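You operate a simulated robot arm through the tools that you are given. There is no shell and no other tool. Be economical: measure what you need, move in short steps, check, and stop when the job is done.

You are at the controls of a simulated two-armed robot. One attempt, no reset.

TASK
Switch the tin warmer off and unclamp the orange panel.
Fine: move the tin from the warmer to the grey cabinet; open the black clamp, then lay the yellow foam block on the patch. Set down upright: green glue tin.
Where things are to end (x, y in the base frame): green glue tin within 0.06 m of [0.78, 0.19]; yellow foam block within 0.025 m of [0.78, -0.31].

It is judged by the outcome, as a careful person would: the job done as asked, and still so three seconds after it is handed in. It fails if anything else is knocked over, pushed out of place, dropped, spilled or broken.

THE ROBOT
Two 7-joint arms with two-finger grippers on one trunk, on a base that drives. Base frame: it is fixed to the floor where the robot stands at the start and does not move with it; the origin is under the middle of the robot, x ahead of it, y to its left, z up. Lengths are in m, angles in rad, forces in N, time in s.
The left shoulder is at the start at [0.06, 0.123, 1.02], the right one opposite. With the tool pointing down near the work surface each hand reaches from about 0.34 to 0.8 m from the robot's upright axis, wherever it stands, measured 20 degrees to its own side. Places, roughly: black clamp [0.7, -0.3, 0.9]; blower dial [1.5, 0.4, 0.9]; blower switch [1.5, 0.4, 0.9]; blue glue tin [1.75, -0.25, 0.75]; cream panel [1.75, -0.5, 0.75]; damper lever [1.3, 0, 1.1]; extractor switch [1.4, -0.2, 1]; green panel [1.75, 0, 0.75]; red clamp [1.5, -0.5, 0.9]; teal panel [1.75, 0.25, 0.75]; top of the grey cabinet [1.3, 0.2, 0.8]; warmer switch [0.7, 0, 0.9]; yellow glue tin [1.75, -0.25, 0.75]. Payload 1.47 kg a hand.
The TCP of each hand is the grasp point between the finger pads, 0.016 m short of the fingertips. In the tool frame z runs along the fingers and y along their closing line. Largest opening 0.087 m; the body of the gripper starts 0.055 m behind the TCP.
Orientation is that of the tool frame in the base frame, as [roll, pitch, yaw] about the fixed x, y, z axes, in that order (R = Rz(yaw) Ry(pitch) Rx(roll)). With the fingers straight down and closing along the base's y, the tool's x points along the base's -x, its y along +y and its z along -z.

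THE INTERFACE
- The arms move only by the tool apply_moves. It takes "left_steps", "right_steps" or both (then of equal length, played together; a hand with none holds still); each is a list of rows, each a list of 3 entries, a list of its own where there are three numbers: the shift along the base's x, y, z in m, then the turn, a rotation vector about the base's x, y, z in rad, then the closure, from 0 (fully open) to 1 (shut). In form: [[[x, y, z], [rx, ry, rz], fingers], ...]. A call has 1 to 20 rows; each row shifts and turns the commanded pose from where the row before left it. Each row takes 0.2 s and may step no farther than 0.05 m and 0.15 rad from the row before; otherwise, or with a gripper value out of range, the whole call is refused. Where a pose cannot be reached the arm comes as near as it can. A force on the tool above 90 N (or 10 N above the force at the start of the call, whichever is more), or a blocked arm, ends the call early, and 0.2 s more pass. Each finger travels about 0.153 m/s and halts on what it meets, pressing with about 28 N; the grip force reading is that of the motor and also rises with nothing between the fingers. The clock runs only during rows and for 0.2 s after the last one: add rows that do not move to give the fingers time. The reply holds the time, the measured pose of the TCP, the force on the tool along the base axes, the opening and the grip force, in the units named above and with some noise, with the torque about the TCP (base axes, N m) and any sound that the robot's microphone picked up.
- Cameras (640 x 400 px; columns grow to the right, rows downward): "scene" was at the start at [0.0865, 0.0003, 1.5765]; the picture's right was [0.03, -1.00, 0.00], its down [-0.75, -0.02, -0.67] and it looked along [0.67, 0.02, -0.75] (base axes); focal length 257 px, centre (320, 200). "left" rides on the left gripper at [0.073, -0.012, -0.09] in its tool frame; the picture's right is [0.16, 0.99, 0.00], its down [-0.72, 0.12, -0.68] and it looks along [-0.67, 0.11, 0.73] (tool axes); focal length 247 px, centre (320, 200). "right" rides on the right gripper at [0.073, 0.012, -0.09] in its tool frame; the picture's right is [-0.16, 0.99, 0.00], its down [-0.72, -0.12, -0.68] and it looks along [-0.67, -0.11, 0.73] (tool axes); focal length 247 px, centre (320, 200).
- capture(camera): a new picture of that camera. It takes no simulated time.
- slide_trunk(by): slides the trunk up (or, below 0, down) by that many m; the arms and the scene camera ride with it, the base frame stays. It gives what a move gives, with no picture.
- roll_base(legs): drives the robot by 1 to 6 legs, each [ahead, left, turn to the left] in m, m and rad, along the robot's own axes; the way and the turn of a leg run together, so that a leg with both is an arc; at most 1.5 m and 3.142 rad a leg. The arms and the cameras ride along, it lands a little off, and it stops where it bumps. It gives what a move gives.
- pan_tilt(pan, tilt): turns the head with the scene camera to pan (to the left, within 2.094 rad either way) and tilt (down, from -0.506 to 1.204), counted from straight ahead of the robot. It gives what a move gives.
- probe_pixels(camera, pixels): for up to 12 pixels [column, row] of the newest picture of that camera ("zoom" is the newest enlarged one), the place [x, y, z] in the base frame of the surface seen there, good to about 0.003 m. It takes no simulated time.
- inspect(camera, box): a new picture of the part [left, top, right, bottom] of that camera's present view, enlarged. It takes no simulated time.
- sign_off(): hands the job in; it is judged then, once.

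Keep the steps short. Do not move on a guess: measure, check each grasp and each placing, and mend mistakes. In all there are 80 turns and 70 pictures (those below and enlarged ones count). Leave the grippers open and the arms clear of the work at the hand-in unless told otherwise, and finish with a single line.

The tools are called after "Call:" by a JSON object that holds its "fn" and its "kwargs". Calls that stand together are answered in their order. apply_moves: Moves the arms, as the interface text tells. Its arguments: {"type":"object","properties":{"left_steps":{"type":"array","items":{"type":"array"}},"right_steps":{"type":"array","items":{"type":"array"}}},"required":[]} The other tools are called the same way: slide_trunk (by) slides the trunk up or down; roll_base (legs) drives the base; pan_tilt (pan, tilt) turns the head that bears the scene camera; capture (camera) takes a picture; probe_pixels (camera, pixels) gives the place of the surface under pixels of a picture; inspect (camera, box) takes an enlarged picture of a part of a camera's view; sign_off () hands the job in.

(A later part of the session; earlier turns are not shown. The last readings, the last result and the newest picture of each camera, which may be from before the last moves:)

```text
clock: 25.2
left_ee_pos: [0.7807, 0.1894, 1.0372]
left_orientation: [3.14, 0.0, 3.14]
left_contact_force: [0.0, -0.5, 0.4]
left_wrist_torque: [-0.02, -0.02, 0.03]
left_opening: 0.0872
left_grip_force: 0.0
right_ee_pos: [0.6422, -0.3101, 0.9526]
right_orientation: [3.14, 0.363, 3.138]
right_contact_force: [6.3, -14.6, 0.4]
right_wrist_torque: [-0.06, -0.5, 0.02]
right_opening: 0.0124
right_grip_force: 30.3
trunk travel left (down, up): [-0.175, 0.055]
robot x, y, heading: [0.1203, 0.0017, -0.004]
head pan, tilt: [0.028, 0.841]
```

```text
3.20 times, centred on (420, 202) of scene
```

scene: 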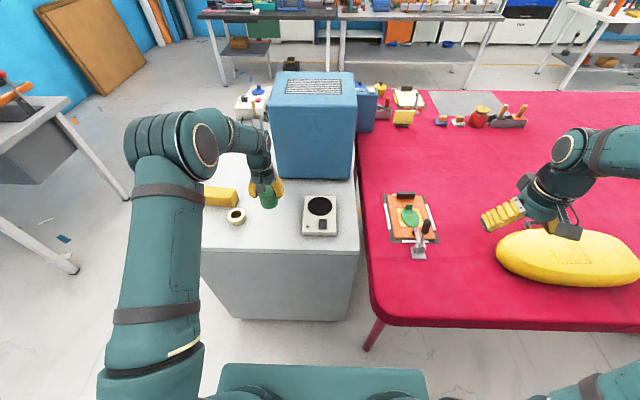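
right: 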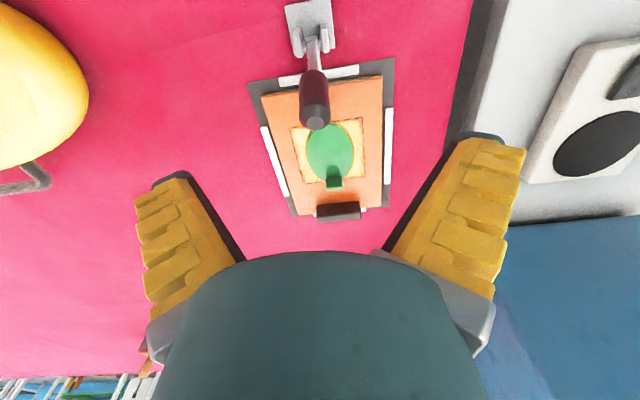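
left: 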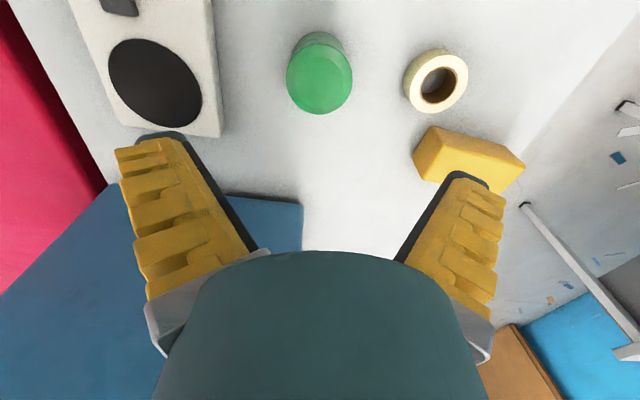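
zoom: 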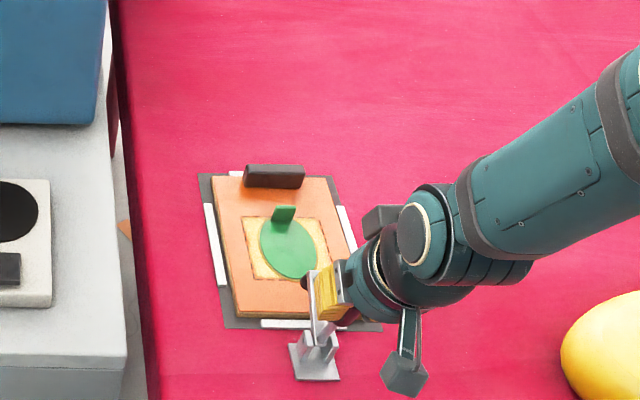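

The handle follows and the arm is lifting. A sideways force of -14.6 N tells me to shift back to the right 4 mm. Continuing the arc.

Call:
{"fn": "apply_moves", "kwargs": {"right_steps": [[[-0.0144, -0.003, -0.0033], [0, -0.12, 0], 1], [[-0.0139, -0.001, -0.0053], [0, -0.12, 0], 1], [[-0.0128, 0, -0.0074], [0, -0.12, 0], 1]]}}

Call:
{"fn": "inspect", "kwargs": {"camera": "scene", "box": [370, 140, 470, 265]}}

```text
clock: 26.0
left_ee_pos: [0.7821, 0.191, 1.0378]
left_orientation: [-3.141, -0.002, -3.141]
left_contact_force: [0.6, -0.4, 0.3]
left_wrist_torque: [0.03, -0.01, -0.02]
left_opening: 0.087
left_grip_force: 0.1
right_ee_pos: [0.6004, -0.3111, 0.9353]
right_orientation: [3.14, 0.717, -3.14]
right_contact_force: [8.3, 3.9, -9.1]
right_wrist_torque: [0.0, -0.19, 0.02]
right_opening: 0.0102
right_grip_force: 30.0
trunk travel left (down, up): [-0.175, 0.055]
robot x, y, heading: [0.1222, 0.0025, -0.003]
head pan, tilt: [0.028, 0.841]
```

```text
3.20 times, centred on (420, 202) of scene
```

zoom: 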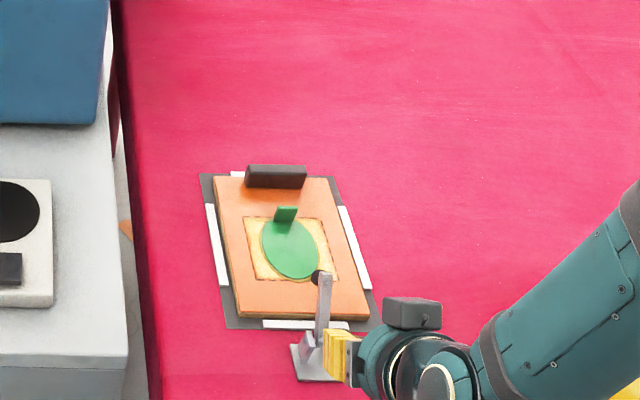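

The arm is rising (no click yet). The forces and the shrinking opening (0.010) say the pads are creeping off the knob's end. I'll move the hand 1 cm toward the pivot while continuing the arc.

Call:
{"fn": "apply_moves", "kwargs": {"right_steps": [[[0.004, 0, -0.009], [0, 0, 0], 1], [[-0.009, 0, -0.011], [0, -0.12, 0], 1], [[-0.009, 0, -0.012], [0, -0.12, 0], 1], [[-0.008, 0, -0.013], [0, -0.12, 0], 1]]}}

Call:
{"fn": "inspect", "kwargs": {"camera": "scene", "box": [370, 140, 470, 265]}}

```text
clock: 27.0
left_ee_pos: [0.7809, 0.1909, 1.038]
left_orientation: [-3.141, 0.001, -3.142]
left_contact_force: [-0.3, 0.8, 0.5]
left_wrist_torque: [0.02, 0.01, 0.0]
left_opening: 0.087
left_grip_force: 0.0
right_ee_pos: [0.5765, -0.3109, 0.8911]
right_orientation: [3.14, 1.08, -3.141]
right_contact_force: [-8.0, 7.4, 3.9]
right_wrist_torque: [0.03, -0.06, 0.04]
right_opening: 0.0164
right_grip_force: 30.0
trunk travel left (down, up): [-0.175, 0.055]
robot x, y, heading: [0.1167, -0.0011, 0.0]
head pan, tilt: [0.028, 0.841]
```

```text
3.20 times, centred on (420, 202) of scene
```

zoom: 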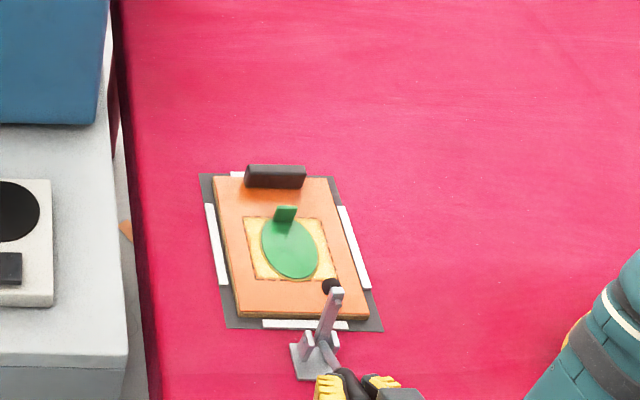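

The clamp arm now stands up, clear of the panel. I'll go on a little more to find the end stop or a click.

Call:
{"fn": "apply_moves", "kwargs": {"right_steps": [[[-0.004, -0.001, -0.012], [0, -0.1, 0], 1], [[-0.003, -0.001, -0.012], [0, -0.1, 0], 1]]}}

Call:
{"fn": "inspect", "kwargs": {"camera": "scene", "box": [370, 165, 470, 290]}}

```text
clock: 27.6
left_ee_pos: [0.7788, 0.1911, 1.0391]
left_orientation: [-3.14, 0.001, 3.14]
left_contact_force: [-0.1, -0.3, 0.2]
left_wrist_torque: [0.01, 0.01, 0.01]
left_opening: 0.087
left_grip_force: 0.1
right_ee_pos: [0.5713, -0.3101, 0.8847]
right_orientation: [3.135, 1.242, 3.14]
right_contact_force: [-12.7, 3.3, 51.1]
right_wrist_torque: [0.08, 6.58, 0.33]
right_opening: 0.0112
right_grip_force: 29.7
trunk travel left (down, up): [-0.175, 0.055]
robot x, y, heading: [0.1182, -0.0018, -0.006]
head pan, tilt: [0.028, 0.841]
stopped in row 2 (right hand): the force on the tool passed its limit at 160 N (the readings are from after the stop); the commanded pose is now the measured one
```

```text
3.20 times, centred on (420, 228) of scene
```

zoom: 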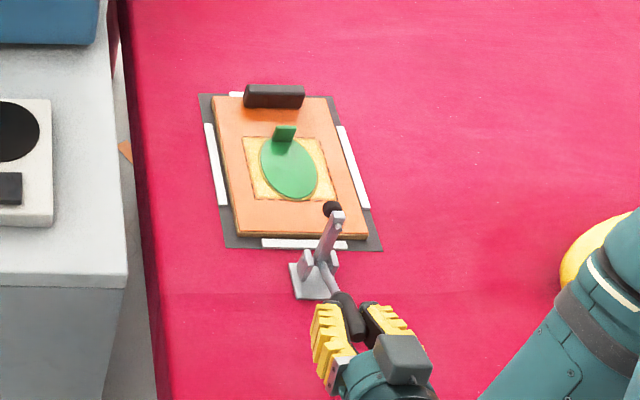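

That's the end stop: the force spiked and the call stopped. The arm is upright and well back. I'll ease up 5 mm, open the fingers and withdraw backward and up.

Call:
{"fn": "apply_moves", "kwargs": {"right_steps": [[[0, 0, 0.006], [0, 0, 0], 1], [[0, 0, 0], [0, 0, 0], 0.5], [[0, 0, 0], [0, 0, 0], 0], [[0, 0, 0], [0, 0, 0], 0], [[-0.03, 0, 0.012], [0, 0, 0], 0], [[-0.03, 0, 0.02], [0, 0, 0], 0], [[-0.02, 0, 0.04], [0, 0.1, 0], 0]]}}

Call:
{"fn": "inspect", "kwargs": {"camera": "scene", "box": [370, 165, 470, 290]}}

```text
clock: 29.2
left_ee_pos: [0.7806, 0.1903, 1.0377]
left_orientation: [3.141, -0.002, 3.14]
left_contact_force: [0.8, -1.1, 0.3]
left_wrist_torque: [-0.01, 0.0, -0.04]
left_opening: 0.0871
left_grip_force: 0.0
right_ee_pos: [0.516, -0.3336, 0.9369]
right_orientation: [3.137, 1.139, -3.141]
right_contact_force: [-0.7, -0.1, 0.4]
right_wrist_torque: [-0.01, -0.03, 0.02]
right_opening: 0.0869
right_grip_force: 0.1
right hand out of reach, approached as far as the arm can: row 7
trunk travel left (down, up): [-0.175, 0.055]
robot x, y, heading: [0.1191, -0.0005, 0.0]
head pan, tilt: [0.028, 0.841]
```

```text
3.20 times, centred on (420, 228) of scene
```

zoom: 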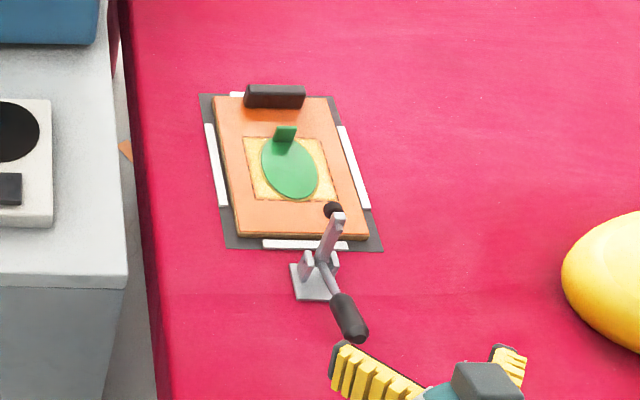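

The clamp stays open. I'll set the right hand vertical again while rising, then take a look at the disc and its tab from above.

Call:
{"fn": "apply_moves", "kwargs": {"right_steps": [[[0, 0, 0.03], [0, 0.1425, 0], 0], [[0, 0, 0.03], [0, 0.1425, 0], 0], [[0.01, 0, 0.03], [0, 0.1425, 0], 0], [[0.015, 0, 0.02], [0, 0.1425, 0], 0], [[0.02, 0, 0.02], [0, 0.1425, 0], 0], [[0.02, 0, 0.01], [0, 0.1425, 0], 0], [[0.02, 0.01, 0], [0, 0.1425, 0], 0], [[0.03, 0.012, 0], [0, 0.1415, 0], 0]]}}

Call:
{"fn": "capture", "kwargs": {"camera": "right"}}

Call:
{"fn": "inspect", "kwargs": {"camera": "scene", "box": [370, 165, 470, 290]}}

```text
clock: 31.0
left_ee_pos: [0.7834, 0.1909, 1.0371]
left_orientation: [-3.141, -0.002, 3.139]
left_contact_force: [0.6, 0.5, 0.4]
left_wrist_torque: [0.01, 0.02, 0.0]
left_opening: 0.0869
left_grip_force: 0.0
right_ee_pos: [0.6477, -0.3251, 1.068]
right_orientation: [3.138, -0.003, -3.141]
right_contact_force: [-0.1, -0.2, -1.3]
right_wrist_torque: [0.04, -0.01, 0.0]
right_opening: 0.0868
right_grip_force: 0.0
right hand out of reach, approached as far as the arm can: row 1, 2
trunk travel left (down, up): [-0.175, 0.055]
robot x, y, heading: [0.1196, 0.0001, -0.001]
head pan, tilt: [0.028, 0.841]
```

```text
30 pictures are left
```

right: 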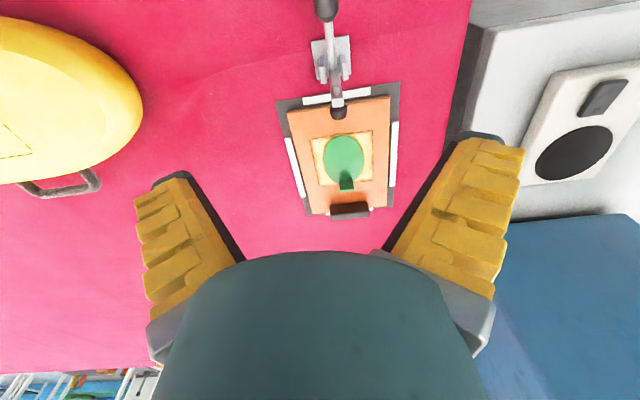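

```text
3.20 times, centred on (420, 228) of scene
```

zoom: 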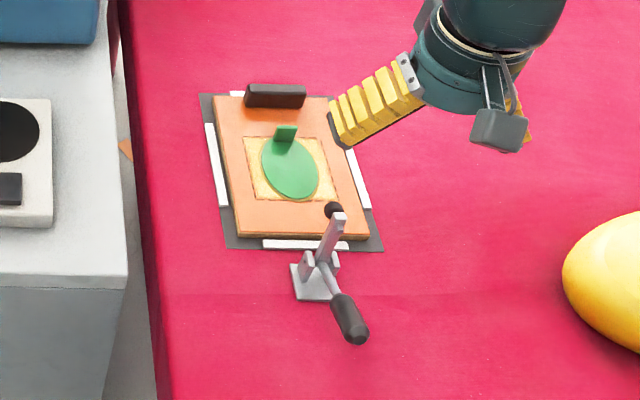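

The clamp arm is upright and the panel is free. I'll zoom on the disc and tab with the right camera to get its exact size.

Call:
{"fn": "inspect", "kwargs": {"camera": "right", "box": [290, 110, 410, 230]}}

Call:
{"fn": "probe_pixels", "kwargs": {"camera": "zoom", "pixels": [[285, 325], [315, 322], [345, 322], [320, 405], [345, 390], [300, 350], [285, 150], [280, 250], [380, 230], [200, 240], [330, 520], [420, 150]]}}

```text
3.33 times, centred on (350, 170) of right
```

zoom: 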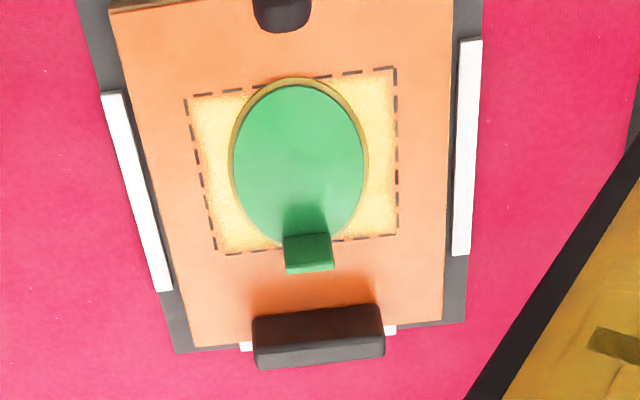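

```text
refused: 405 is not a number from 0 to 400
```

Call:
{"fn": "probe_pixels", "kwargs": {"camera": "zoom", "pixels": [[290, 240], [308, 258], [325, 240], [290, 268], [330, 265], [300, 90], [300, 200], [245, 165], [358, 165], [195, 110], [390, 75], [395, 225]]}}

Call:
{"fn": "probe_pixels", "kwargs": {"camera": "left", "pixels": [[430, 130], [522, 165], [500, 145], [425, 175], [470, 155]]}}

```text
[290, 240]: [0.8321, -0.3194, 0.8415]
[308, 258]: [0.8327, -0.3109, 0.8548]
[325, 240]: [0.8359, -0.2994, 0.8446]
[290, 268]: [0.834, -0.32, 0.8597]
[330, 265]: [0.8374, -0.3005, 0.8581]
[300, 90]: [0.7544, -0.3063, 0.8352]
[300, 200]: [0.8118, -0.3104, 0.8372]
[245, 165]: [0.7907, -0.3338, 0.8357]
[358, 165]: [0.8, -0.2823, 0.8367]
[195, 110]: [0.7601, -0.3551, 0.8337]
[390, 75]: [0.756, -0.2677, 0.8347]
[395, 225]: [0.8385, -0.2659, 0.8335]
```

```text
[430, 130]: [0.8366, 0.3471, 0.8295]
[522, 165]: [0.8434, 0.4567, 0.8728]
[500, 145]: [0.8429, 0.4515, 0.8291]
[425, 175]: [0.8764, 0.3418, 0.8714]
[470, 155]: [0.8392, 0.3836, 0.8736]
```

The disc (radius ≈0.04, 3 mm above the panel) is a loose liner over the patch, with a 0.022 wide tab at (0.833, -0.310), top z 0.861. The foam must lie on the patch itself, so I'll lift the liner by its tab and lay it on the free table. First I'll move above the tab and check that spot.

Call:
{"fn": "apply_moves", "kwargs": {"right_steps": [[[0.045, 0.004, -0.01], [0, 0, 0], 0], [[0.045, 0.004, -0.01], [0, 0, 0], 0], [[0.045, 0.004, -0.01], [0, 0, 0], 0], [[0.04, 0.003, -0.015], [0, 0, 0], 0], [[0.011, 0, -0.04], [0, 0, 0], 0], [[0, 0, -0.04], [0, 0, 0], 0.3]]}}

Call:
{"fn": "capture", "kwargs": {"camera": "right"}}

Call:
{"fn": "capture", "kwargs": {"camera": "scene"}}

Call:
{"fn": "probe_pixels", "kwargs": {"camera": "scene", "pixels": [[500, 243], [510, 232], [530, 228], [470, 215], [465, 235]]}}

```text
clock: 32.4
left_ee_pos: [0.7809, 0.1899, 1.0361]
left_orientation: [-3.141, -0.003, 3.138]
left_contact_force: [-0.5, 0.2, 0.8]
left_wrist_torque: [-0.01, 0.02, -0.02]
left_opening: 0.087
left_grip_force: 0.0
right_ee_pos: [0.8317, -0.31, 0.9433]
right_orientation: [3.139, 0.0, -3.141]
right_contact_force: [0.3, -1.2, 0.4]
right_wrist_torque: [0.02, 0.02, 0.03]
right_opening: 0.0654
right_grip_force: 3.7
trunk travel left (down, up): [-0.175, 0.055]
robot x, y, heading: [0.1195, 0.0022, -0.005]
head pan, tilt: [0.028, 0.841]
```

```text
27 pictures are left
```

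right: 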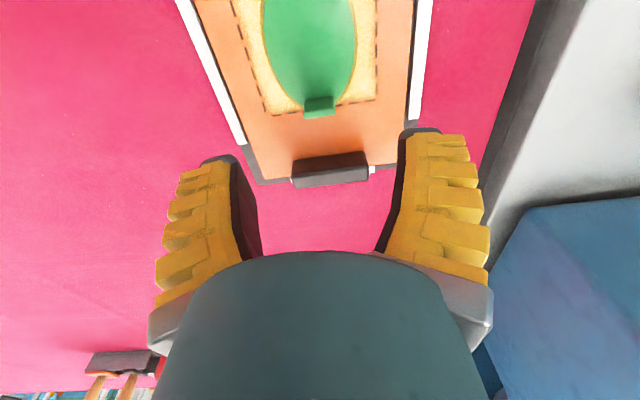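

```text
26 pictures are left
```

scene: 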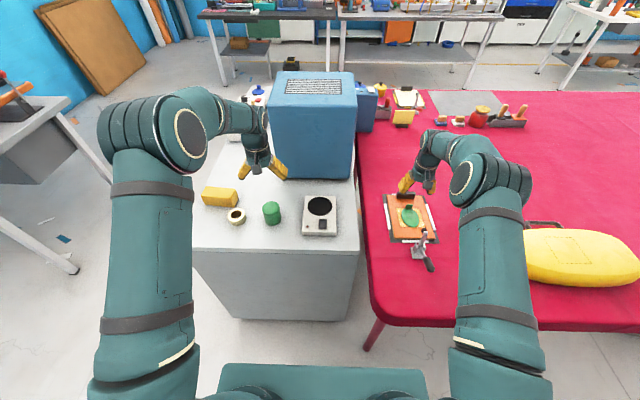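

```text
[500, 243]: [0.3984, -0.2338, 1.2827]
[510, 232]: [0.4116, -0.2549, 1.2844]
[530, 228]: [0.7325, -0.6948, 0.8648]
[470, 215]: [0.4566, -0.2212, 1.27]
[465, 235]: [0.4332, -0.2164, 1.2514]
```

The tab is between the fingers. I'll lower to TCP z 0.855 (tips about 0.839, just above the liner) and close gently on the tab's width.

Call:
{"fn": "apply_moves", "kwargs": {"right_steps": [[[0.001, 0, -0.04], [0, 0, 0], 0.3], [[0, 0, -0.03], [0, 0, 0], 0.4], [[0, 0, -0.018], [0, 0, 0], 0.5], [[0, 0, 0], [0, 0, 0], 0.8], [[0, 0, 0], [0, 0, 0], 1], [[0, 0, 0], [0, 0, 0], 1]]}}

Call:
{"fn": "capture", "kwargs": {"camera": "right"}}

```text
clock: 33.8
left_ee_pos: [0.7802, 0.1896, 1.0367]
left_orientation: [3.142, 0.0, 3.141]
left_contact_force: [0.6, 0.2, 0.1]
left_wrist_torque: [0.02, -0.02, -0.01]
left_opening: 0.0869
left_grip_force: 0.0
right_ee_pos: [0.8333, -0.3099, 0.8554]
right_orientation: [3.137, 0.0, -3.141]
right_contact_force: [0.2, -1.3, 0.0]
right_wrist_torque: [-0.02, 0.0, 0.05]
right_opening: 0.0135
right_grip_force: 28.5
trunk travel left (down, up): [-0.175, 0.055]
robot x, y, heading: [0.1214, 0.0018, -0.002]
head pan, tilt: [0.028, 0.841]
```

```text
25 pictures are left
```

right: 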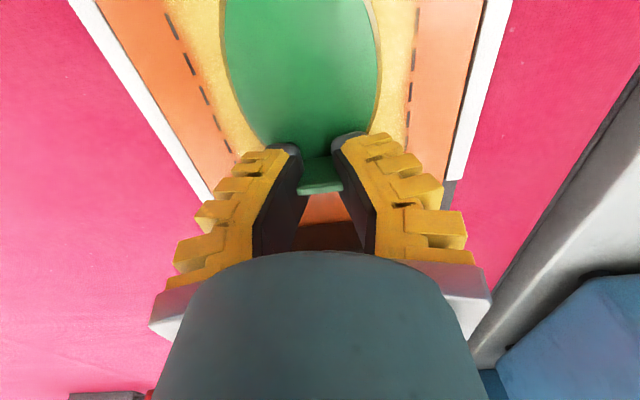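

The tab is pinched (opening 0.0135, 28 N). A small 1 cm trial lift, reading the force.

Call:
{"fn": "apply_moves", "kwargs": {"right_steps": [[[0, 0, 0.003], [0, 0, 0], 1], [[0, 0, 0.003], [0, 0, 0], 1], [[0, 0, 0.004], [0, 0, 0], 1]]}}

Call:
{"fn": "capture", "kwargs": {"camera": "right"}}

```text
clock: 34.6
left_ee_pos: [0.7811, 0.1899, 1.0381]
left_orientation: [3.141, -0.001, 3.14]
left_contact_force: [-0.5, 0.4, 0.1]
left_wrist_torque: [0.0, -0.01, 0.03]
left_opening: 0.0869
left_grip_force: 0.1
right_ee_pos: [0.8325, -0.311, 0.8659]
right_orientation: [3.137, -0.001, -3.141]
right_contact_force: [-0.7, 0.1, -2.3]
right_wrist_torque: [-0.01, -0.08, -0.02]
right_opening: 0.0128
right_grip_force: 28.3
trunk travel left (down, up): [-0.175, 0.055]
robot x, y, heading: [0.1204, -0.001, -0.005]
head pan, tilt: [0.028, 0.841]
```

```text
24 pictures are left
```

right: 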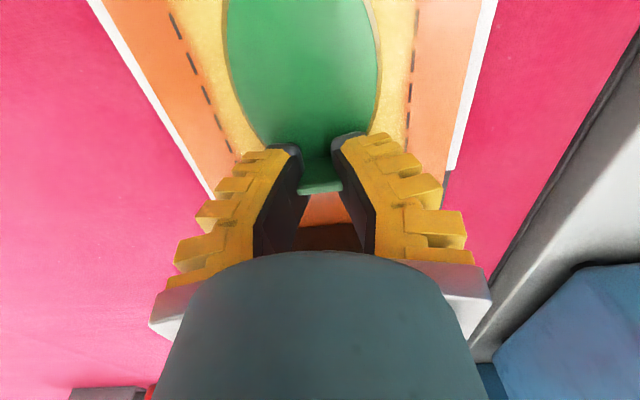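

There's a light 2.3 N load, so something lifts. I'll rise 4 cm more and check that only the liner comes along.

Call:
{"fn": "apply_moves", "kwargs": {"right_steps": [[[0, 0, 0.01], [0, 0, 0], 1], [[0, 0, 0.015], [0, 0, 0], 1], [[0, 0, 0.015], [0, 0, 0], 1]]}}

Call:
{"fn": "capture", "kwargs": {"camera": "right"}}

Call:
{"fn": "inspect", "kwargs": {"camera": "scene", "box": [370, 165, 450, 265]}}

```text
clock: 35.4
left_ee_pos: [0.7819, 0.1905, 1.0374]
left_orientation: [3.141, 0.002, 3.139]
left_contact_force: [0.1, 1.2, 0.6]
left_wrist_torque: [0.01, 0.02, 0.0]
left_opening: 0.087
left_grip_force: 0.0
right_ee_pos: [0.8331, -0.3107, 0.9055]
right_orientation: [3.137, 0.0, -3.141]
right_contact_force: [-0.1, 0.4, -1.7]
right_wrist_torque: [-0.03, -0.07, -0.01]
right_opening: 0.0122
right_grip_force: 28.3
trunk travel left (down, up): [-0.175, 0.055]
robot x, y, heading: [0.1192, 0.0009, 0.0]
head pan, tilt: [0.028, 0.841]
```

```text
23 pictures are left
```

right: 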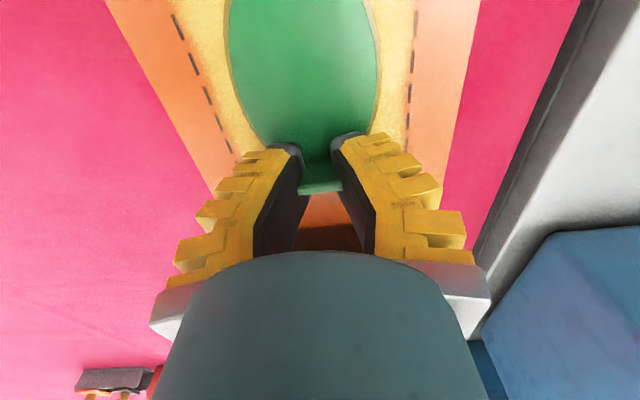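

```text
4.00 times, centred on (410, 215) of scene
```

zoom: 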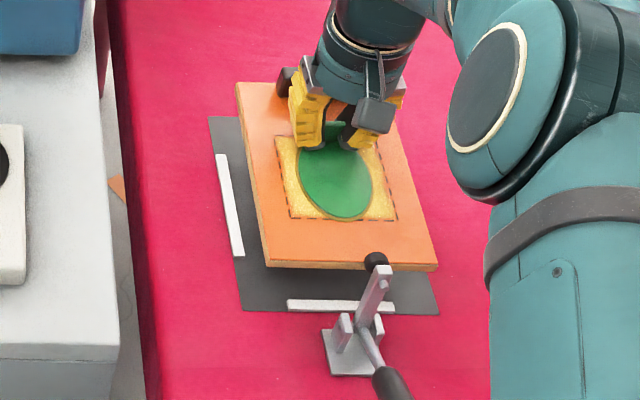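

The whole panel came up, so the liner sticks to it more strongly than the panel's weight. I'll lower it slowly straight back into its seat by the same 5 cm, keeping the grip.

Call:
{"fn": "apply_moves", "kwargs": {"right_steps": [[[0, 0, -0.015], [0, 0, 0], 1], [[0, 0, -0.015], [0, 0, 0], 1], [[0, 0, -0.01], [0, 0, 0], 1], [[0, 0, -0.005], [0, 0, 0], 1], [[0, 0, -0.003], [0, 0, 0], 1], [[0, 0, -0.002], [0, 0, 0], 1], [[0, 0, 0], [0, 0, 0], 1]]}}

Call:
{"fn": "inspect", "kwargs": {"camera": "scene", "box": [370, 165, 450, 265]}}

```text
clock: 37.0
left_ee_pos: [0.7809, 0.1902, 1.0375]
left_orientation: [-3.141, -0.001, 3.139]
left_contact_force: [0.1, 0.1, -0.7]
left_wrist_torque: [-0.01, -0.01, 0.0]
left_opening: 0.087
left_grip_force: 0.1
right_ee_pos: [0.8336, -0.3102, 0.8554]
right_orientation: [3.137, 0.002, 3.14]
right_contact_force: [1.2, 0.9, 1.7]
right_wrist_torque: [0.01, 0.01, 0.0]
right_opening: 0.0111
right_grip_force: 28.2
trunk travel left (down, up): [-0.175, 0.055]
robot x, y, heading: [0.1183, -0.0003, -0.003]
head pan, tilt: [0.028, 0.841]
```

```text
4.00 times, centred on (410, 215) of scene
```

zoom: 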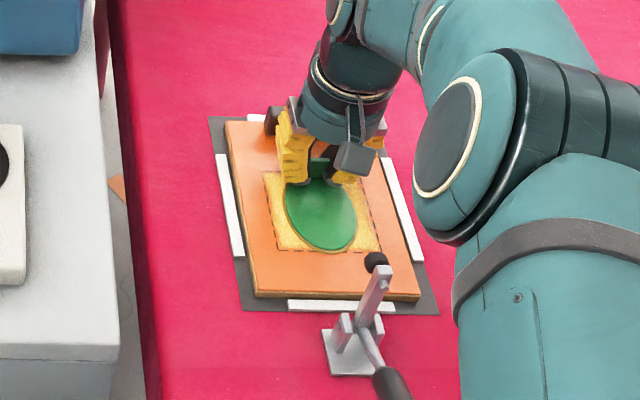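

The panel is back in its seat between the white stops. The liner can only be peeled while the panel is held down, and the clamp does that. So I'll let go of the tab, close the clamp again, peel the liner, then reopen the clamp. First release and rise.

Call:
{"fn": "apply_moves", "kwargs": {"right_steps": [[[0, 0, 0], [0, 0, 0], 0.6], [[0, 0, 0], [0, 0, 0], 0.3], [[0, 0, 0], [0, 0, 0], 0.3], [[0, 0, 0.03], [0, 0, 0], 0.3], [[0, 0, 0.04], [0, 0, 0], 0.3], [[-0.02, 0, 0.04], [0, 0, 0], 0], [[-0.045, 0, 0.01], [0, 0, 0], 0], [[-0.045, 0, 0.01], [0, 0, 0], 0], [[-0.045, 0, 0], [0, 0, 0], 0], [[-0.045, 0, 0], [0, 0, 0], 0], [[-0.03, 0, 0], [0, 0, 0], 0]]}}

Call:
{"fn": "capture", "kwargs": {"camera": "right"}}

Call:
{"fn": "inspect", "kwargs": {"camera": "scene", "box": [370, 165, 470, 290]}}

```text
clock: 39.4
left_ee_pos: [0.7806, 0.1899, 1.038]
left_orientation: [3.14, -0.001, 3.141]
left_contact_force: [-0.3, -0.8, 0.3]
left_wrist_torque: [0.03, 0.0, 0.04]
left_opening: 0.087
left_grip_force: 0.1
right_ee_pos: [0.6021, -0.3107, 0.985]
right_orientation: [3.138, -0.001, -3.142]
right_contact_force: [-0.2, -0.4, -0.8]
right_wrist_torque: [-0.03, 0.03, 0.03]
right_opening: 0.0871
right_grip_force: 0.2
trunk travel left (down, up): [-0.175, 0.055]
robot x, y, heading: [0.1209, 0.0017, 0.004]
head pan, tilt: [0.028, 0.841]
```

```text
20 pictures are left
```

right: 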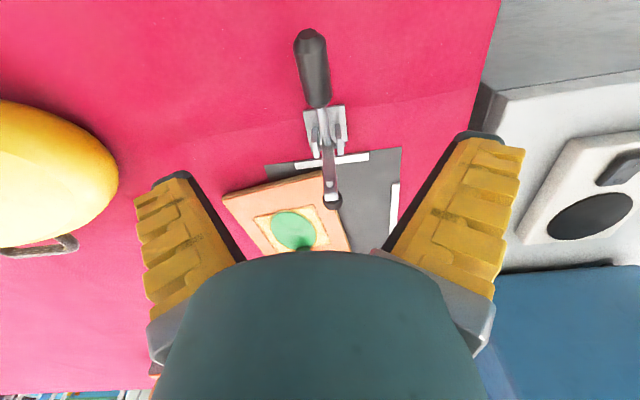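

```text
3.20 times, centred on (420, 228) of scene
```

zoom: 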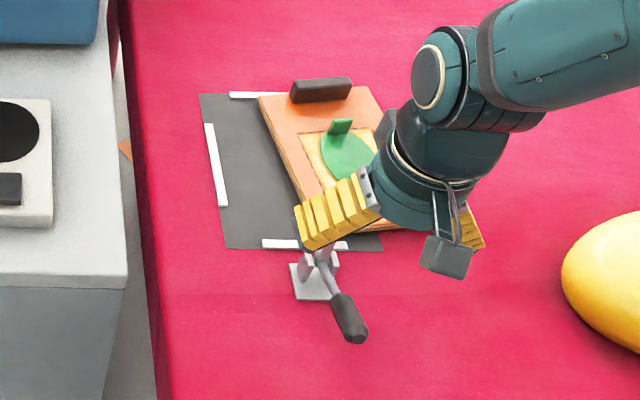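

Something went wrong: the panel has been dragged to the right and turned. I'll raise the right hand, move it aside and measure the panel exactly so I can put it back.

Call:
{"fn": "apply_moves", "kwargs": {"right_steps": [[[0, -0.02, 0.04], [0, 0, 0], 0], [[-0.01, -0.04, 0.02], [0, 0, 0], 0], [[-0.02, -0.045, 0.005], [0, 0, 0], 0], [[-0.02, -0.045, 0], [0, 0, 0], 0]]}}

Call:
{"fn": "inspect", "kwargs": {"camera": "scene", "box": [375, 165, 475, 255]}}

```text
clock: 40.4
left_ee_pos: [0.7805, 0.1898, 1.0369]
left_orientation: [3.141, -0.001, 3.139]
left_contact_force: [-0.6, -0.5, 0.4]
left_wrist_torque: [0.01, 0.03, -0.01]
left_opening: 0.0871
left_grip_force: 0.3
right_ee_pos: [0.5538, -0.4622, 1.05]
right_orientation: [3.138, 0.0, 3.141]
right_contact_force: [-0.2, -0.1, 0.6]
right_wrist_torque: [0.01, 0.0, -0.01]
right_opening: 0.087
right_grip_force: 0.1
trunk travel left (down, up): [-0.175, 0.055]
robot x, y, heading: [0.1235, 0.0026, -0.003]
head pan, tilt: [0.028, 0.841]
```

```text
4.44 times, centred on (425, 210) of scene
```

zoom: 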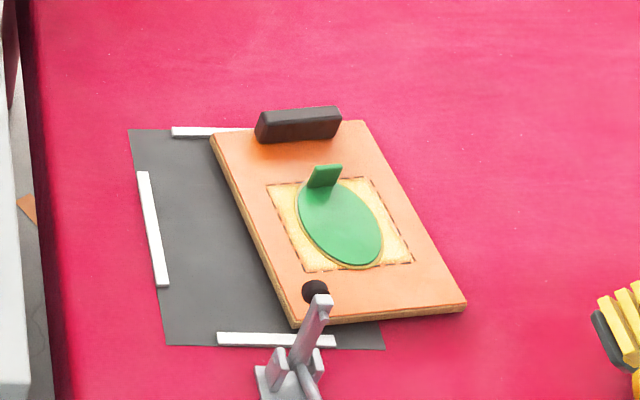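

The panel lies skewed, half off the mat. I'll measure its corners, the tab, and the stops.

Call:
{"fn": "probe_pixels", "kwargs": {"camera": "zoom", "pixels": [[213, 136], [296, 322], [463, 304], [365, 123], [312, 172], [336, 170], [322, 182], [310, 215], [145, 175], [162, 283], [220, 340], [175, 132]]}}

Call:
{"fn": "capture", "kwargs": {"camera": "right"}}

```text
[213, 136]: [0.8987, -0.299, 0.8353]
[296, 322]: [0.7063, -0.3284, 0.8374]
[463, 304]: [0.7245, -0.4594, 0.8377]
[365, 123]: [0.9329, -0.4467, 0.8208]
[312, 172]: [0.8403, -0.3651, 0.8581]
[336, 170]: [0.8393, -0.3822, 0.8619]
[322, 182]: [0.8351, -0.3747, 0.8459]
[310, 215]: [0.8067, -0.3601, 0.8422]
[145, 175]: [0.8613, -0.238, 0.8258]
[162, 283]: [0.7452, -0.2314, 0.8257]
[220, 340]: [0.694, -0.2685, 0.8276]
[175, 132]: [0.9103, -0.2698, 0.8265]
```

```text
17 pictures are left
```

right: 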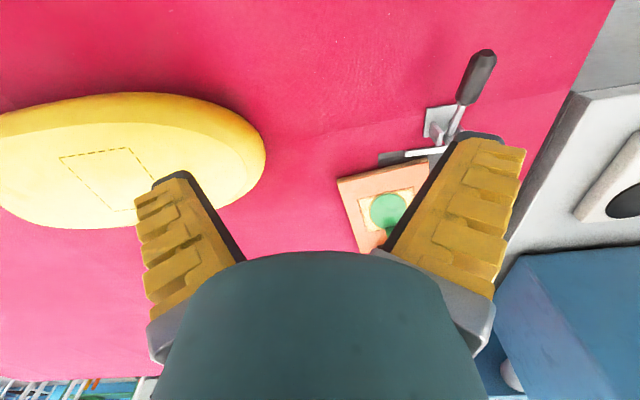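

Panel yaw is about +0.147 rad, tab centre (0.839, -0.374) with top z≈0.863. Its proper place puts the tab at (0.833, -0.310) with zero yaw. I'll bring the right hand over the tab with matching yaw.

Call:
{"fn": "apply_moves", "kwargs": {"right_steps": [[[0.0406, 0.0126, 0], [0, 0, 0.07], 0], [[0.0406, 0.0126, 0], [0, 0, 0.077], 0], [[0.0406, 0.0126, -0.01], [0, 0, 0], 0], [[0.0406, 0.0126, -0.01], [0, 0, 0], 0], [[0.0406, 0.0126, -0.01], [0, 0, 0], 0], [[0.0406, 0.0126, -0.01], [0, 0, 0], 0.2], [[0.0406, 0.0126, -0.01], [0, 0, 0], 0.3], [[0, 0, -0.04], [0, 0, 0], 0.3]]}}

Call:
{"fn": "capture", "kwargs": {"camera": "right"}}

Call:
{"fn": "probe_pixels", "kwargs": {"camera": "right", "pixels": [[305, 115], [335, 115], [320, 105], [320, 115]]}}

```text
clock: 42.2
left_ee_pos: [0.7804, 0.1891, 1.0367]
left_orientation: [3.141, 0.0, 3.14]
left_contact_force: [0.4, -0.7, 0.3]
left_wrist_torque: [0.0, 0.03, -0.02]
left_opening: 0.087
left_grip_force: 0.2
right_ee_pos: [0.8374, -0.3722, 0.9591]
right_orientation: [3.138, 0.0, -2.994]
right_contact_force: [-0.1, -0.3, -0.2]
right_wrist_torque: [0.02, -0.01, -0.01]
right_opening: 0.0654
right_grip_force: 3.1
trunk travel left (down, up): [-0.175, 0.055]
robot x, y, heading: [0.1202, -0.003, 0.001]
head pan, tilt: [0.028, 0.841]
```

```text
16 pictures are left
```

right: 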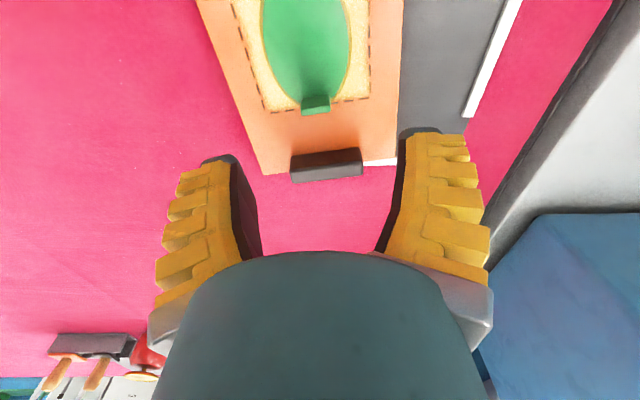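

```text
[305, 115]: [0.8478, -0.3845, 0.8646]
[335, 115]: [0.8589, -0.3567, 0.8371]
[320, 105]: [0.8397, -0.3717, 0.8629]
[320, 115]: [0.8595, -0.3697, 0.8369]
```

The hand is aligned with the tab. I'll shift 2 mm right, lower to TCP z 0.866 (tips well off the liner this time) and close.

Call:
{"fn": "apply_moves", "kwargs": {"right_steps": [[[0.001, -0.002, -0.04], [0, 0, 0], 0.3], [[0, 0, -0.033], [0, 0, 0], 0.4], [[0, 0, -0.021], [0, 0, 0], 0.5], [[0, 0, 0], [0, 0, 0], 0.8], [[0, 0, 0], [0, 0, 0], 1], [[0, 0, 0], [0, 0, 0], 1], [[0, 0, 0.004], [0, 0, 0], 1], [[0, 0, 0.006], [0, 0, 0], 1], [[0, 0, 0], [0, 0, 0], 1]]}}

Call:
{"fn": "inspect", "kwargs": {"camera": "scene", "box": [375, 165, 475, 255]}}

```text
clock: 44.2
left_ee_pos: [0.7818, 0.1898, 1.0374]
left_orientation: [-3.141, 0.0, 3.14]
left_contact_force: [0.2, 0.3, 0.3]
left_wrist_torque: [-0.05, -0.01, 0.02]
left_opening: 0.0868
left_grip_force: 0.1
right_ee_pos: [0.8387, -0.3738, 0.8767]
right_orientation: [3.138, 0.0, -2.995]
right_contact_force: [-0.1, -1.4, -1.7]
right_wrist_torque: [0.0, -0.02, -0.02]
right_opening: 0.0119
right_grip_force: 27.9
trunk travel left (down, up): [-0.175, 0.055]
robot x, y, heading: [0.1177, -0.0012, -0.002]
head pan, tilt: [0.028, 0.841]
```

```text
4.44 times, centred on (425, 210) of scene
```

zoom: 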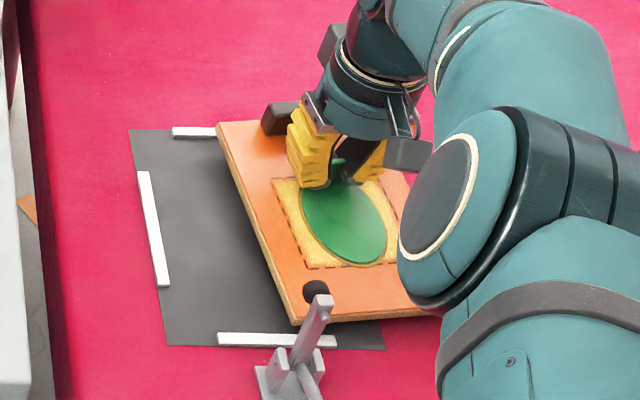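

It lifts. I'll raise 1.5 cm more, move 0.064 m left and turn back by 0.147 rad over the mat.

Call:
{"fn": "apply_moves", "kwargs": {"right_steps": [[[0, 0, 0.015], [0, 0, 0], 1], [[0, 0.016, 0], [0, 0, -0.037], 1], [[-0.001, 0.016, 0], [0, 0, -0.037], 1], [[-0.002, 0.016, 0], [0, 0, -0.037], 1], [[-0.002, 0.0158, 0], [0, 0, -0.036], 1], [[0, 0, 0], [0, 0, 0], 1]]}}

Call:
{"fn": "inspect", "kwargs": {"camera": "scene", "box": [375, 165, 475, 255]}}

```text
clock: 45.6
left_ee_pos: [0.7805, 0.1901, 1.0377]
left_orientation: [3.141, 0.0, 3.14]
left_contact_force: [-0.2, -0.5, -0.2]
left_wrist_torque: [-0.03, -0.01, 0.0]
left_opening: 0.087
left_grip_force: 0.2
right_ee_pos: [0.8327, -0.3099, 0.8903]
right_orientation: [3.138, -0.001, 3.14]
right_contact_force: [0.2, 0.0, -2.7]
right_wrist_torque: [0.01, -0.04, -0.03]
right_opening: 0.0106
right_grip_force: 28.0
trunk travel left (down, up): [-0.175, 0.055]
robot x, y, heading: [0.1181, -0.0002, 0.001]
head pan, tilt: [0.028, 0.841]
```

```text
4.44 times, centred on (425, 210) of scene
```

zoom: 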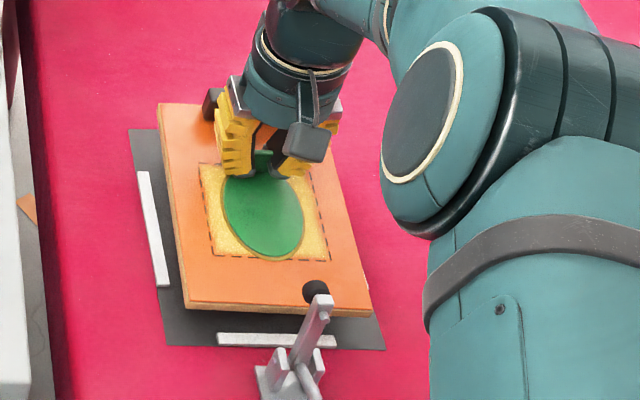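

It's aligned over the mat with edges parallel to the stops. I'll lower it slowly and watch for the weight going to zero.

Call:
{"fn": "apply_moves", "kwargs": {"right_steps": [[[0, 0, -0.01], [0, 0, 0], 1], [[0, 0, -0.008], [0, 0, 0], 1], [[0, 0, -0.005], [0, 0, 0], 1], [[0, 0, -0.002], [0, 0, 0], 1], [[0, 0, 0], [0, 0, 0], 1]]}}

Call:
{"fn": "inspect", "kwargs": {"camera": "scene", "box": [375, 165, 475, 255]}}

```text
clock: 46.8
left_ee_pos: [0.7811, 0.1887, 1.0369]
left_orientation: [3.141, 0.0, 3.139]
left_contact_force: [-0.4, -0.3, -1.0]
left_wrist_torque: [0.01, 0.02, 0.03]
left_opening: 0.0869
left_grip_force: 0.1
right_ee_pos: [0.8327, -0.3095, 0.8662]
right_orientation: [3.136, 0.001, -3.141]
right_contact_force: [0.2, -0.2, -2.0]
right_wrist_torque: [-0.03, -0.01, 0.01]
right_opening: 0.0098
right_grip_force: 28.5
trunk travel left (down, up): [-0.175, 0.055]
robot x, y, heading: [0.1216, 0.0062, -0.001]
head pan, tilt: [0.028, 0.841]
```

```text
4.44 times, centred on (425, 210) of scene
```

zoom: 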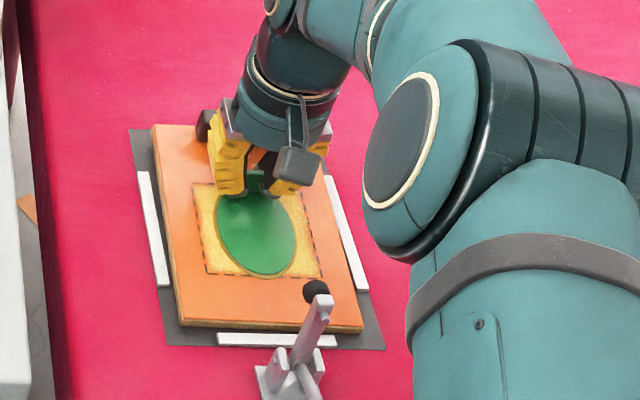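

It is about 3 mm above its seat. I'll lower another 4 mm in small steps.

Call:
{"fn": "apply_moves", "kwargs": {"right_steps": [[[0, 0, -0.002], [0, 0, 0], 1], [[0, 0, -0.001], [0, 0, 0], 1], [[0, 0, -0.001], [0, 0, 0], 1], [[0, 0, 0], [0, 0, 0], 1]]}}

```text
clock: 47.8
left_ee_pos: [0.7799, 0.1914, 1.0363]
left_orientation: [3.141, 0.001, 3.14]
left_contact_force: [-0.3, -0.6, 0.2]
left_wrist_torque: [-0.01, -0.01, -0.03]
left_opening: 0.087
left_grip_force: 0.1
right_ee_pos: [0.8342, -0.3094, 0.862]
right_orientation: [3.138, -0.001, -3.141]
right_contact_force: [0.0, 0.1, -2.1]
right_wrist_torque: [-0.02, -0.04, 0.01]
right_opening: 0.0091
right_grip_force: 28.3
trunk travel left (down, up): [-0.175, 0.055]
robot x, y, heading: [0.1231, -0.0004, -0.004]
head pan, tilt: [0.028, 0.841]
```

Still carrying the weight, so a little lower.

Call:
{"fn": "apply_moves", "kwargs": {"right_steps": [[[0, 0, -0.002], [0, 0, 0], 1], [[0, 0, -0.002], [0, 0, 0], 1], [[0, 0, 0], [0, 0, 0], 1]]}}

Call:
{"fn": "capture", "kwargs": {"camera": "right"}}

```text
clock: 48.6
left_ee_pos: [0.7805, 0.1889, 1.0369]
left_orientation: [-3.141, 0.0, 3.14]
left_contact_force: [0.3, -0.6, 0.1]
left_wrist_torque: [0.0, 0.02, 0.04]
left_opening: 0.0869
left_grip_force: 0.1
right_ee_pos: [0.8334, -0.3103, 0.8591]
right_orientation: [3.138, 0.002, 3.142]
right_contact_force: [1.8, 0.5, 3.1]
right_wrist_torque: [-0.11, 0.01, -0.04]
right_opening: 0.0084
right_grip_force: 28.2
trunk travel left (down, up): [-0.175, 0.055]
robot x, y, heading: [0.116, -0.0, 0.003]
head pan, tilt: [0.028, 0.841]
```

```text
12 pictures are left
```

right: 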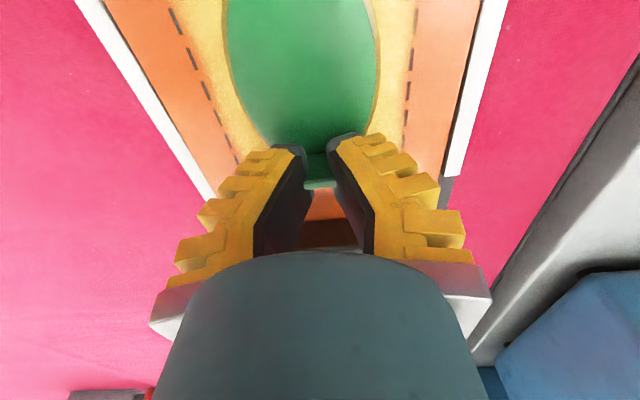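

The panel is seated between the stops and now rests on the mat (+3 N). This time I'll release with a slight opening while easing upward so that no fingertip drags the panel, then go up and over to the clamp knob.

Call:
{"fn": "apply_moves", "kwargs": {"right_steps": [[[0, 0, 0.002], [0, 0, 0], 0.85], [[0, 0, 0.001], [0, 0, 0], 0.72], [[0, 0, 0.004], [0, 0, 0], 0.68], [[0, 0, 0.008], [0, 0, 0], 0.65], [[0, 0, 0.02], [0, 0, 0], 0.6], [[0, 0, 0.045], [0, 0, 0], 0.4], [[0, 0, 0.045], [0, 0, 0], 0.2], [[-0.02, 0, 0.03], [0, 0, 0], 0], [[-0.048, 0, 0], [0, 0, 0], 0], [[-0.048, 0, 0], [0, 0, 0], 0], [[-0.048, 0, 0], [0, 0, 0], 0], [[-0.048, 0, 0], [0, 0, 0], 0], [[-0.046, 0, 0], [0, 0, 0], 0]]}}

Call:
{"fn": "capture", "kwargs": {"camera": "right"}}

```text
clock: 51.4
left_ee_pos: [0.7805, 0.1902, 1.0383]
left_orientation: [-3.141, 0.001, 3.14]
left_contact_force: [-0.1, 0.0, 0.2]
left_wrist_torque: [0.02, 0.01, -0.02]
left_opening: 0.087
left_grip_force: 0.2
right_ee_pos: [0.5725, -0.3103, 1.014]
right_orientation: [3.138, 0.001, 3.141]
right_contact_force: [-1.0, 0.6, -1.8]
right_wrist_torque: [-0.01, -0.07, 0.03]
right_opening: 0.0113
right_grip_force: 0.1
trunk travel left (down, up): [-0.175, 0.055]
robot x, y, heading: [0.1167, -0.0038, 0.003]
head pan, tilt: [0.028, 0.841]
```

```text
11 pictures are left
```

right: 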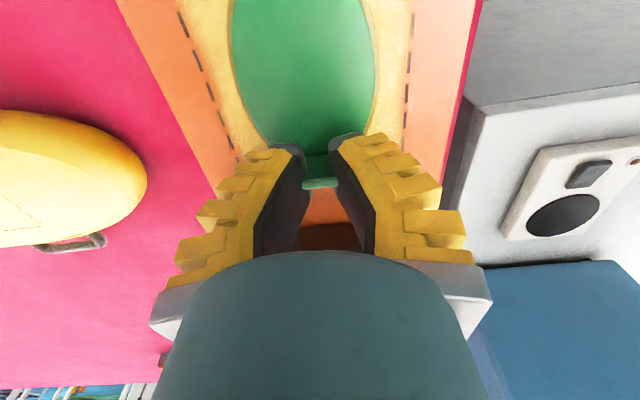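

The panel is still in the hand: the opening stayed at 0.011 despite the open command, so the tab sticks to the fingers. I'll keep the fingers closed, carry the panel back the same way and lower it to just above its seat.

Call:
{"fn": "apply_moves", "kwargs": {"right_steps": [[[0.04, 0, 0], [0, 0, 0], 1], [[0.045, 0, 0], [0, 0, 0], 1], [[0.045, 0, 0], [0, 0, 0], 1], [[0.045, 0, 0], [0, 0, 0], 1], [[0.045, 0, 0], [0, 0, 0], 1], [[0.041, 0, 0], [0, 0, 0], 1], [[0, 0, -0.04], [0, 0, 0], 1], [[0, 0, -0.04], [0, 0, 0], 1], [[0, 0, -0.03], [0, 0, 0], 1], [[0, 0, -0.02], [0, 0, 0], 1], [[0, 0, -0.01], [0, 0, 0], 1], [[0, 0, 0], [0, 0, 0], 1]]}}

Call:
{"fn": "inspect", "kwargs": {"camera": "scene", "box": [375, 165, 475, 255]}}

```text
clock: 54.0
left_ee_pos: [0.7814, 0.1906, 1.0375]
left_orientation: [-3.14, 0.002, 3.139]
left_contact_force: [-0.8, 0.3, 0.2]
left_wrist_torque: [0.0, 0.01, 0.0]
left_opening: 0.0869
left_grip_force: 0.0
right_ee_pos: [0.8372, -0.3107, 0.8725]
right_orientation: [3.137, 0.001, 3.141]
right_contact_force: [0.4, -0.2, -2.3]
right_wrist_torque: [-0.02, 0.01, -0.03]
right_opening: 0.0089
right_grip_force: 28.2
trunk travel left (down, up): [-0.175, 0.055]
robot x, y, heading: [0.1143, -0.0022, -0.004]
head pan, tilt: [0.028, 0.841]
```

```text
4.44 times, centred on (425, 210) of scene
```

zoom: 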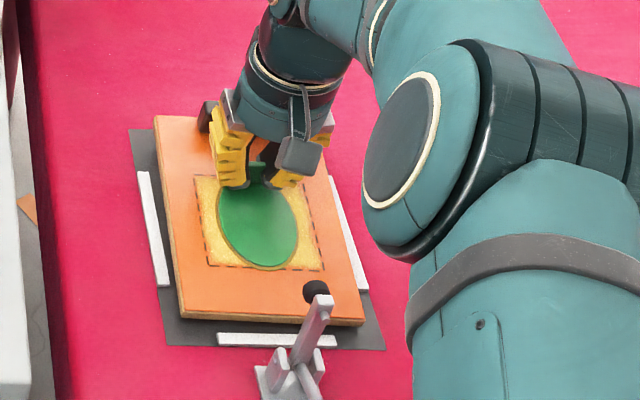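

It hovers a centimetre above its seat. I'll shift 3 mm back, lower until it rests, then open only slightly in place and read the opening and forces.

Call:
{"fn": "apply_moves", "kwargs": {"right_steps": [[[-0.003, 0, -0.005], [0, 0, 0], 1], [[0, 0, -0.004], [0, 0, 0], 1], [[0, 0, -0.003], [0, 0, 0], 1], [[0, 0, -0.002], [0, 0, 0], 1], [[0, 0, 0], [0, 0, 0], 0.9], [[0, 0, 0], [0, 0, 0], 0.8], [[0, 0, 0], [0, 0, 0], 0.75], [[0, 0, 0], [0, 0, 0], 0.75]]}}

```text
clock: 55.8
left_ee_pos: [0.781, 0.1909, 1.0383]
left_orientation: [3.141, 0.0, 3.141]
left_contact_force: [-0.5, 0.1, -0.3]
left_wrist_torque: [0.0, -0.02, 0.01]
left_opening: 0.087
left_grip_force: 0.0
right_ee_pos: [0.8342, -0.3101, 0.8595]
right_orientation: [3.138, 0.0, -3.141]
right_contact_force: [1.5, 0.8, 1.4]
right_wrist_torque: [-0.08, 0.01, 0.03]
right_opening: 0.0088
right_grip_force: 0.0
trunk travel left (down, up): [-0.175, 0.055]
robot x, y, heading: [0.1174, 0.0029, -0.004]
head pan, tilt: [0.028, 0.841]
```

The fingers remain at 0.009 with zero grip force, so they cling to the tab. I'll command full opening in place, with the panel resting between its stops.

Call:
{"fn": "apply_moves", "kwargs": {"right_steps": [[[0, 0, 0], [0, 0, 0], 0.5], [[0, 0, 0], [0, 0, 0], 0.3], [[0, 0, 0], [0, 0, 0], 0.2]]}}

```text
clock: 56.6
left_ee_pos: [0.7811, 0.1903, 1.0366]
left_orientation: [3.14, 0.001, 3.141]
left_contact_force: [0.3, -0.1, 0.4]
left_wrist_torque: [-0.03, -0.03, 0.02]
left_opening: 0.0871
left_grip_force: 0.1
right_ee_pos: [0.8333, -0.3106, 0.8594]
right_orientation: [3.138, 0.001, 3.141]
right_contact_force: [2.3, 0.2, 2.2]
right_wrist_torque: [-0.04, 0.01, 0.0]
right_opening: 0.0098
right_grip_force: 0.0
trunk travel left (down, up): [-0.175, 0.055]
robot x, y, heading: [0.1169, -0.0005, -0.0]
head pan, tilt: [0.028, 0.841]
```

The tab clings to both fingertips, so letting go without the panel held would drag it again. The sound way is to hold the panel with its clamp, and the left hand is free to close it. I'll bring the left hand, closed and tilted 60° so the fingers point right and down, to the left of the opened handle.

Call:
{"fn": "apply_moves", "kwargs": {"left_steps": [[[0, -0.03, 0.02], [0, 0, 0], 1], [[-0.015, -0.04, 0], [-0.1496, 0, 0], 1], [[-0.02, -0.04, 0], [-0.1496, 0, 0], 1], [[-0.022, -0.04, 0], [-0.1496, 0, 0], 1], [[-0.022, -0.04, 0], [-0.1496, 0, 0], 1], [[-0.025, -0.04, -0.01], [-0.1496, 0, 0], 1], [[-0.025, -0.04, -0.01], [-0.1496, 0, 0], 1], [[-0.025, -0.04, -0.01], [-0.1496, 0, 0], 1], [[-0.025, -0.04, -0.015], [0, 0, 0], 1], [[-0.03, -0.035, -0.015], [0, 0, 0], 1], [[0, 0, -0.03], [0, 0, 0], 1]]}}

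Call:
{"fn": "capture", "kwargs": {"camera": "scene"}}

```text
clock: 59.0
left_ee_pos: [0.5731, -0.195, 0.9678]
left_orientation: [-2.094, 0.001, -3.14]
left_contact_force: [-0.7, 1.7, 0.1]
left_wrist_torque: [-0.03, 0.0, 0.0]
left_opening: 0.0002
left_grip_force: 28.3
right_ee_pos: [0.8346, -0.3109, 0.8595]
right_orientation: [3.139, 0.002, 3.141]
right_contact_force: [-0.3, -0.5, 0.1]
right_wrist_torque: [-0.03, 0.0, 0.01]
right_opening: 0.0731
right_grip_force: 2.8
trunk travel left (down, up): [-0.175, 0.055]
robot x, y, heading: [0.1179, -0.0033, 0.001]
head pan, tilt: [0.028, 0.841]
```

```text
9 pictures are left
```

scene: 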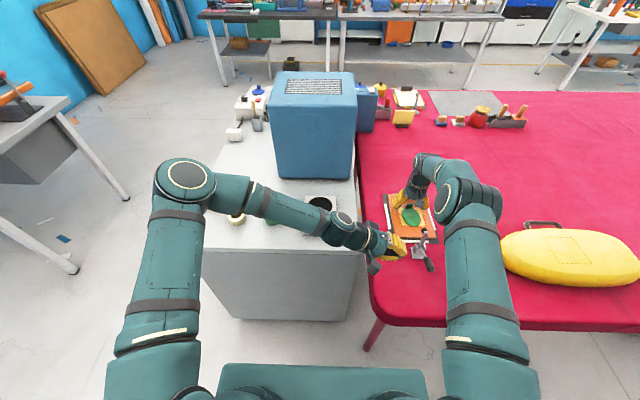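

Good: the fingers let go of the tab by themselves (right opening 0.073) and the panel is still seated. With the left hand in position, I'll slide its closed fingers under the opened handle, along their own direction.

Call:
{"fn": "apply_moves", "kwargs": {"left_steps": [[[-0.007, -0.004, -0.045], [0, 0, 0], 1], [[0, -0.0345, -0.02], [0, 0, 0], 1], [[0, -0.0345, -0.02], [0, 0, 0], 1], [[0, -0.025, -0.0143], [0, 0, 0], 1], [[0, -0.025, -0.0143], [0, 0, 0], 1]]}}

Call:
{"fn": "inspect", "kwargs": {"camera": "scene", "box": [360, 180, 460, 280]}}

```text
clock: 60.0
left_ee_pos: [0.565, -0.2808, 0.8707]
left_orientation: [-2.093, 0.001, 3.137]
left_contact_force: [-18.8, 57.4, 29.6]
left_wrist_torque: [-1.44, -0.34, -0.26]
left_opening: 0.0001
left_grip_force: 27.0
right_ee_pos: [0.8322, -0.3063, 0.8611]
right_orientation: [-3.138, 0.0, -3.139]
right_contact_force: [0.8, -1.0, -2.2]
right_wrist_torque: [0.11, -0.01, -0.02]
right_opening: 0.0727
right_grip_force: 2.9
trunk travel left (down, up): [-0.175, 0.055]
robot x, y, heading: [0.1179, -0.0013, 0.005]
head pan, tilt: [0.028, 0.841]
stopped in row 5 (left hand): the force on the tool passed its limit at 104 N (the readings are from after the stop); the commanded pose is now the measured one
```

```text
4.00 times, centred on (410, 230) of scene
```

zoom: 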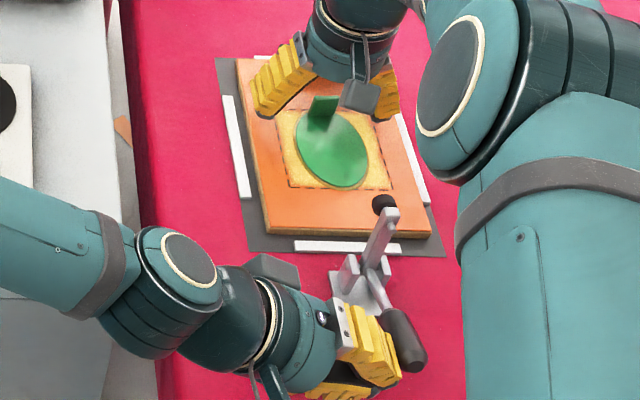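

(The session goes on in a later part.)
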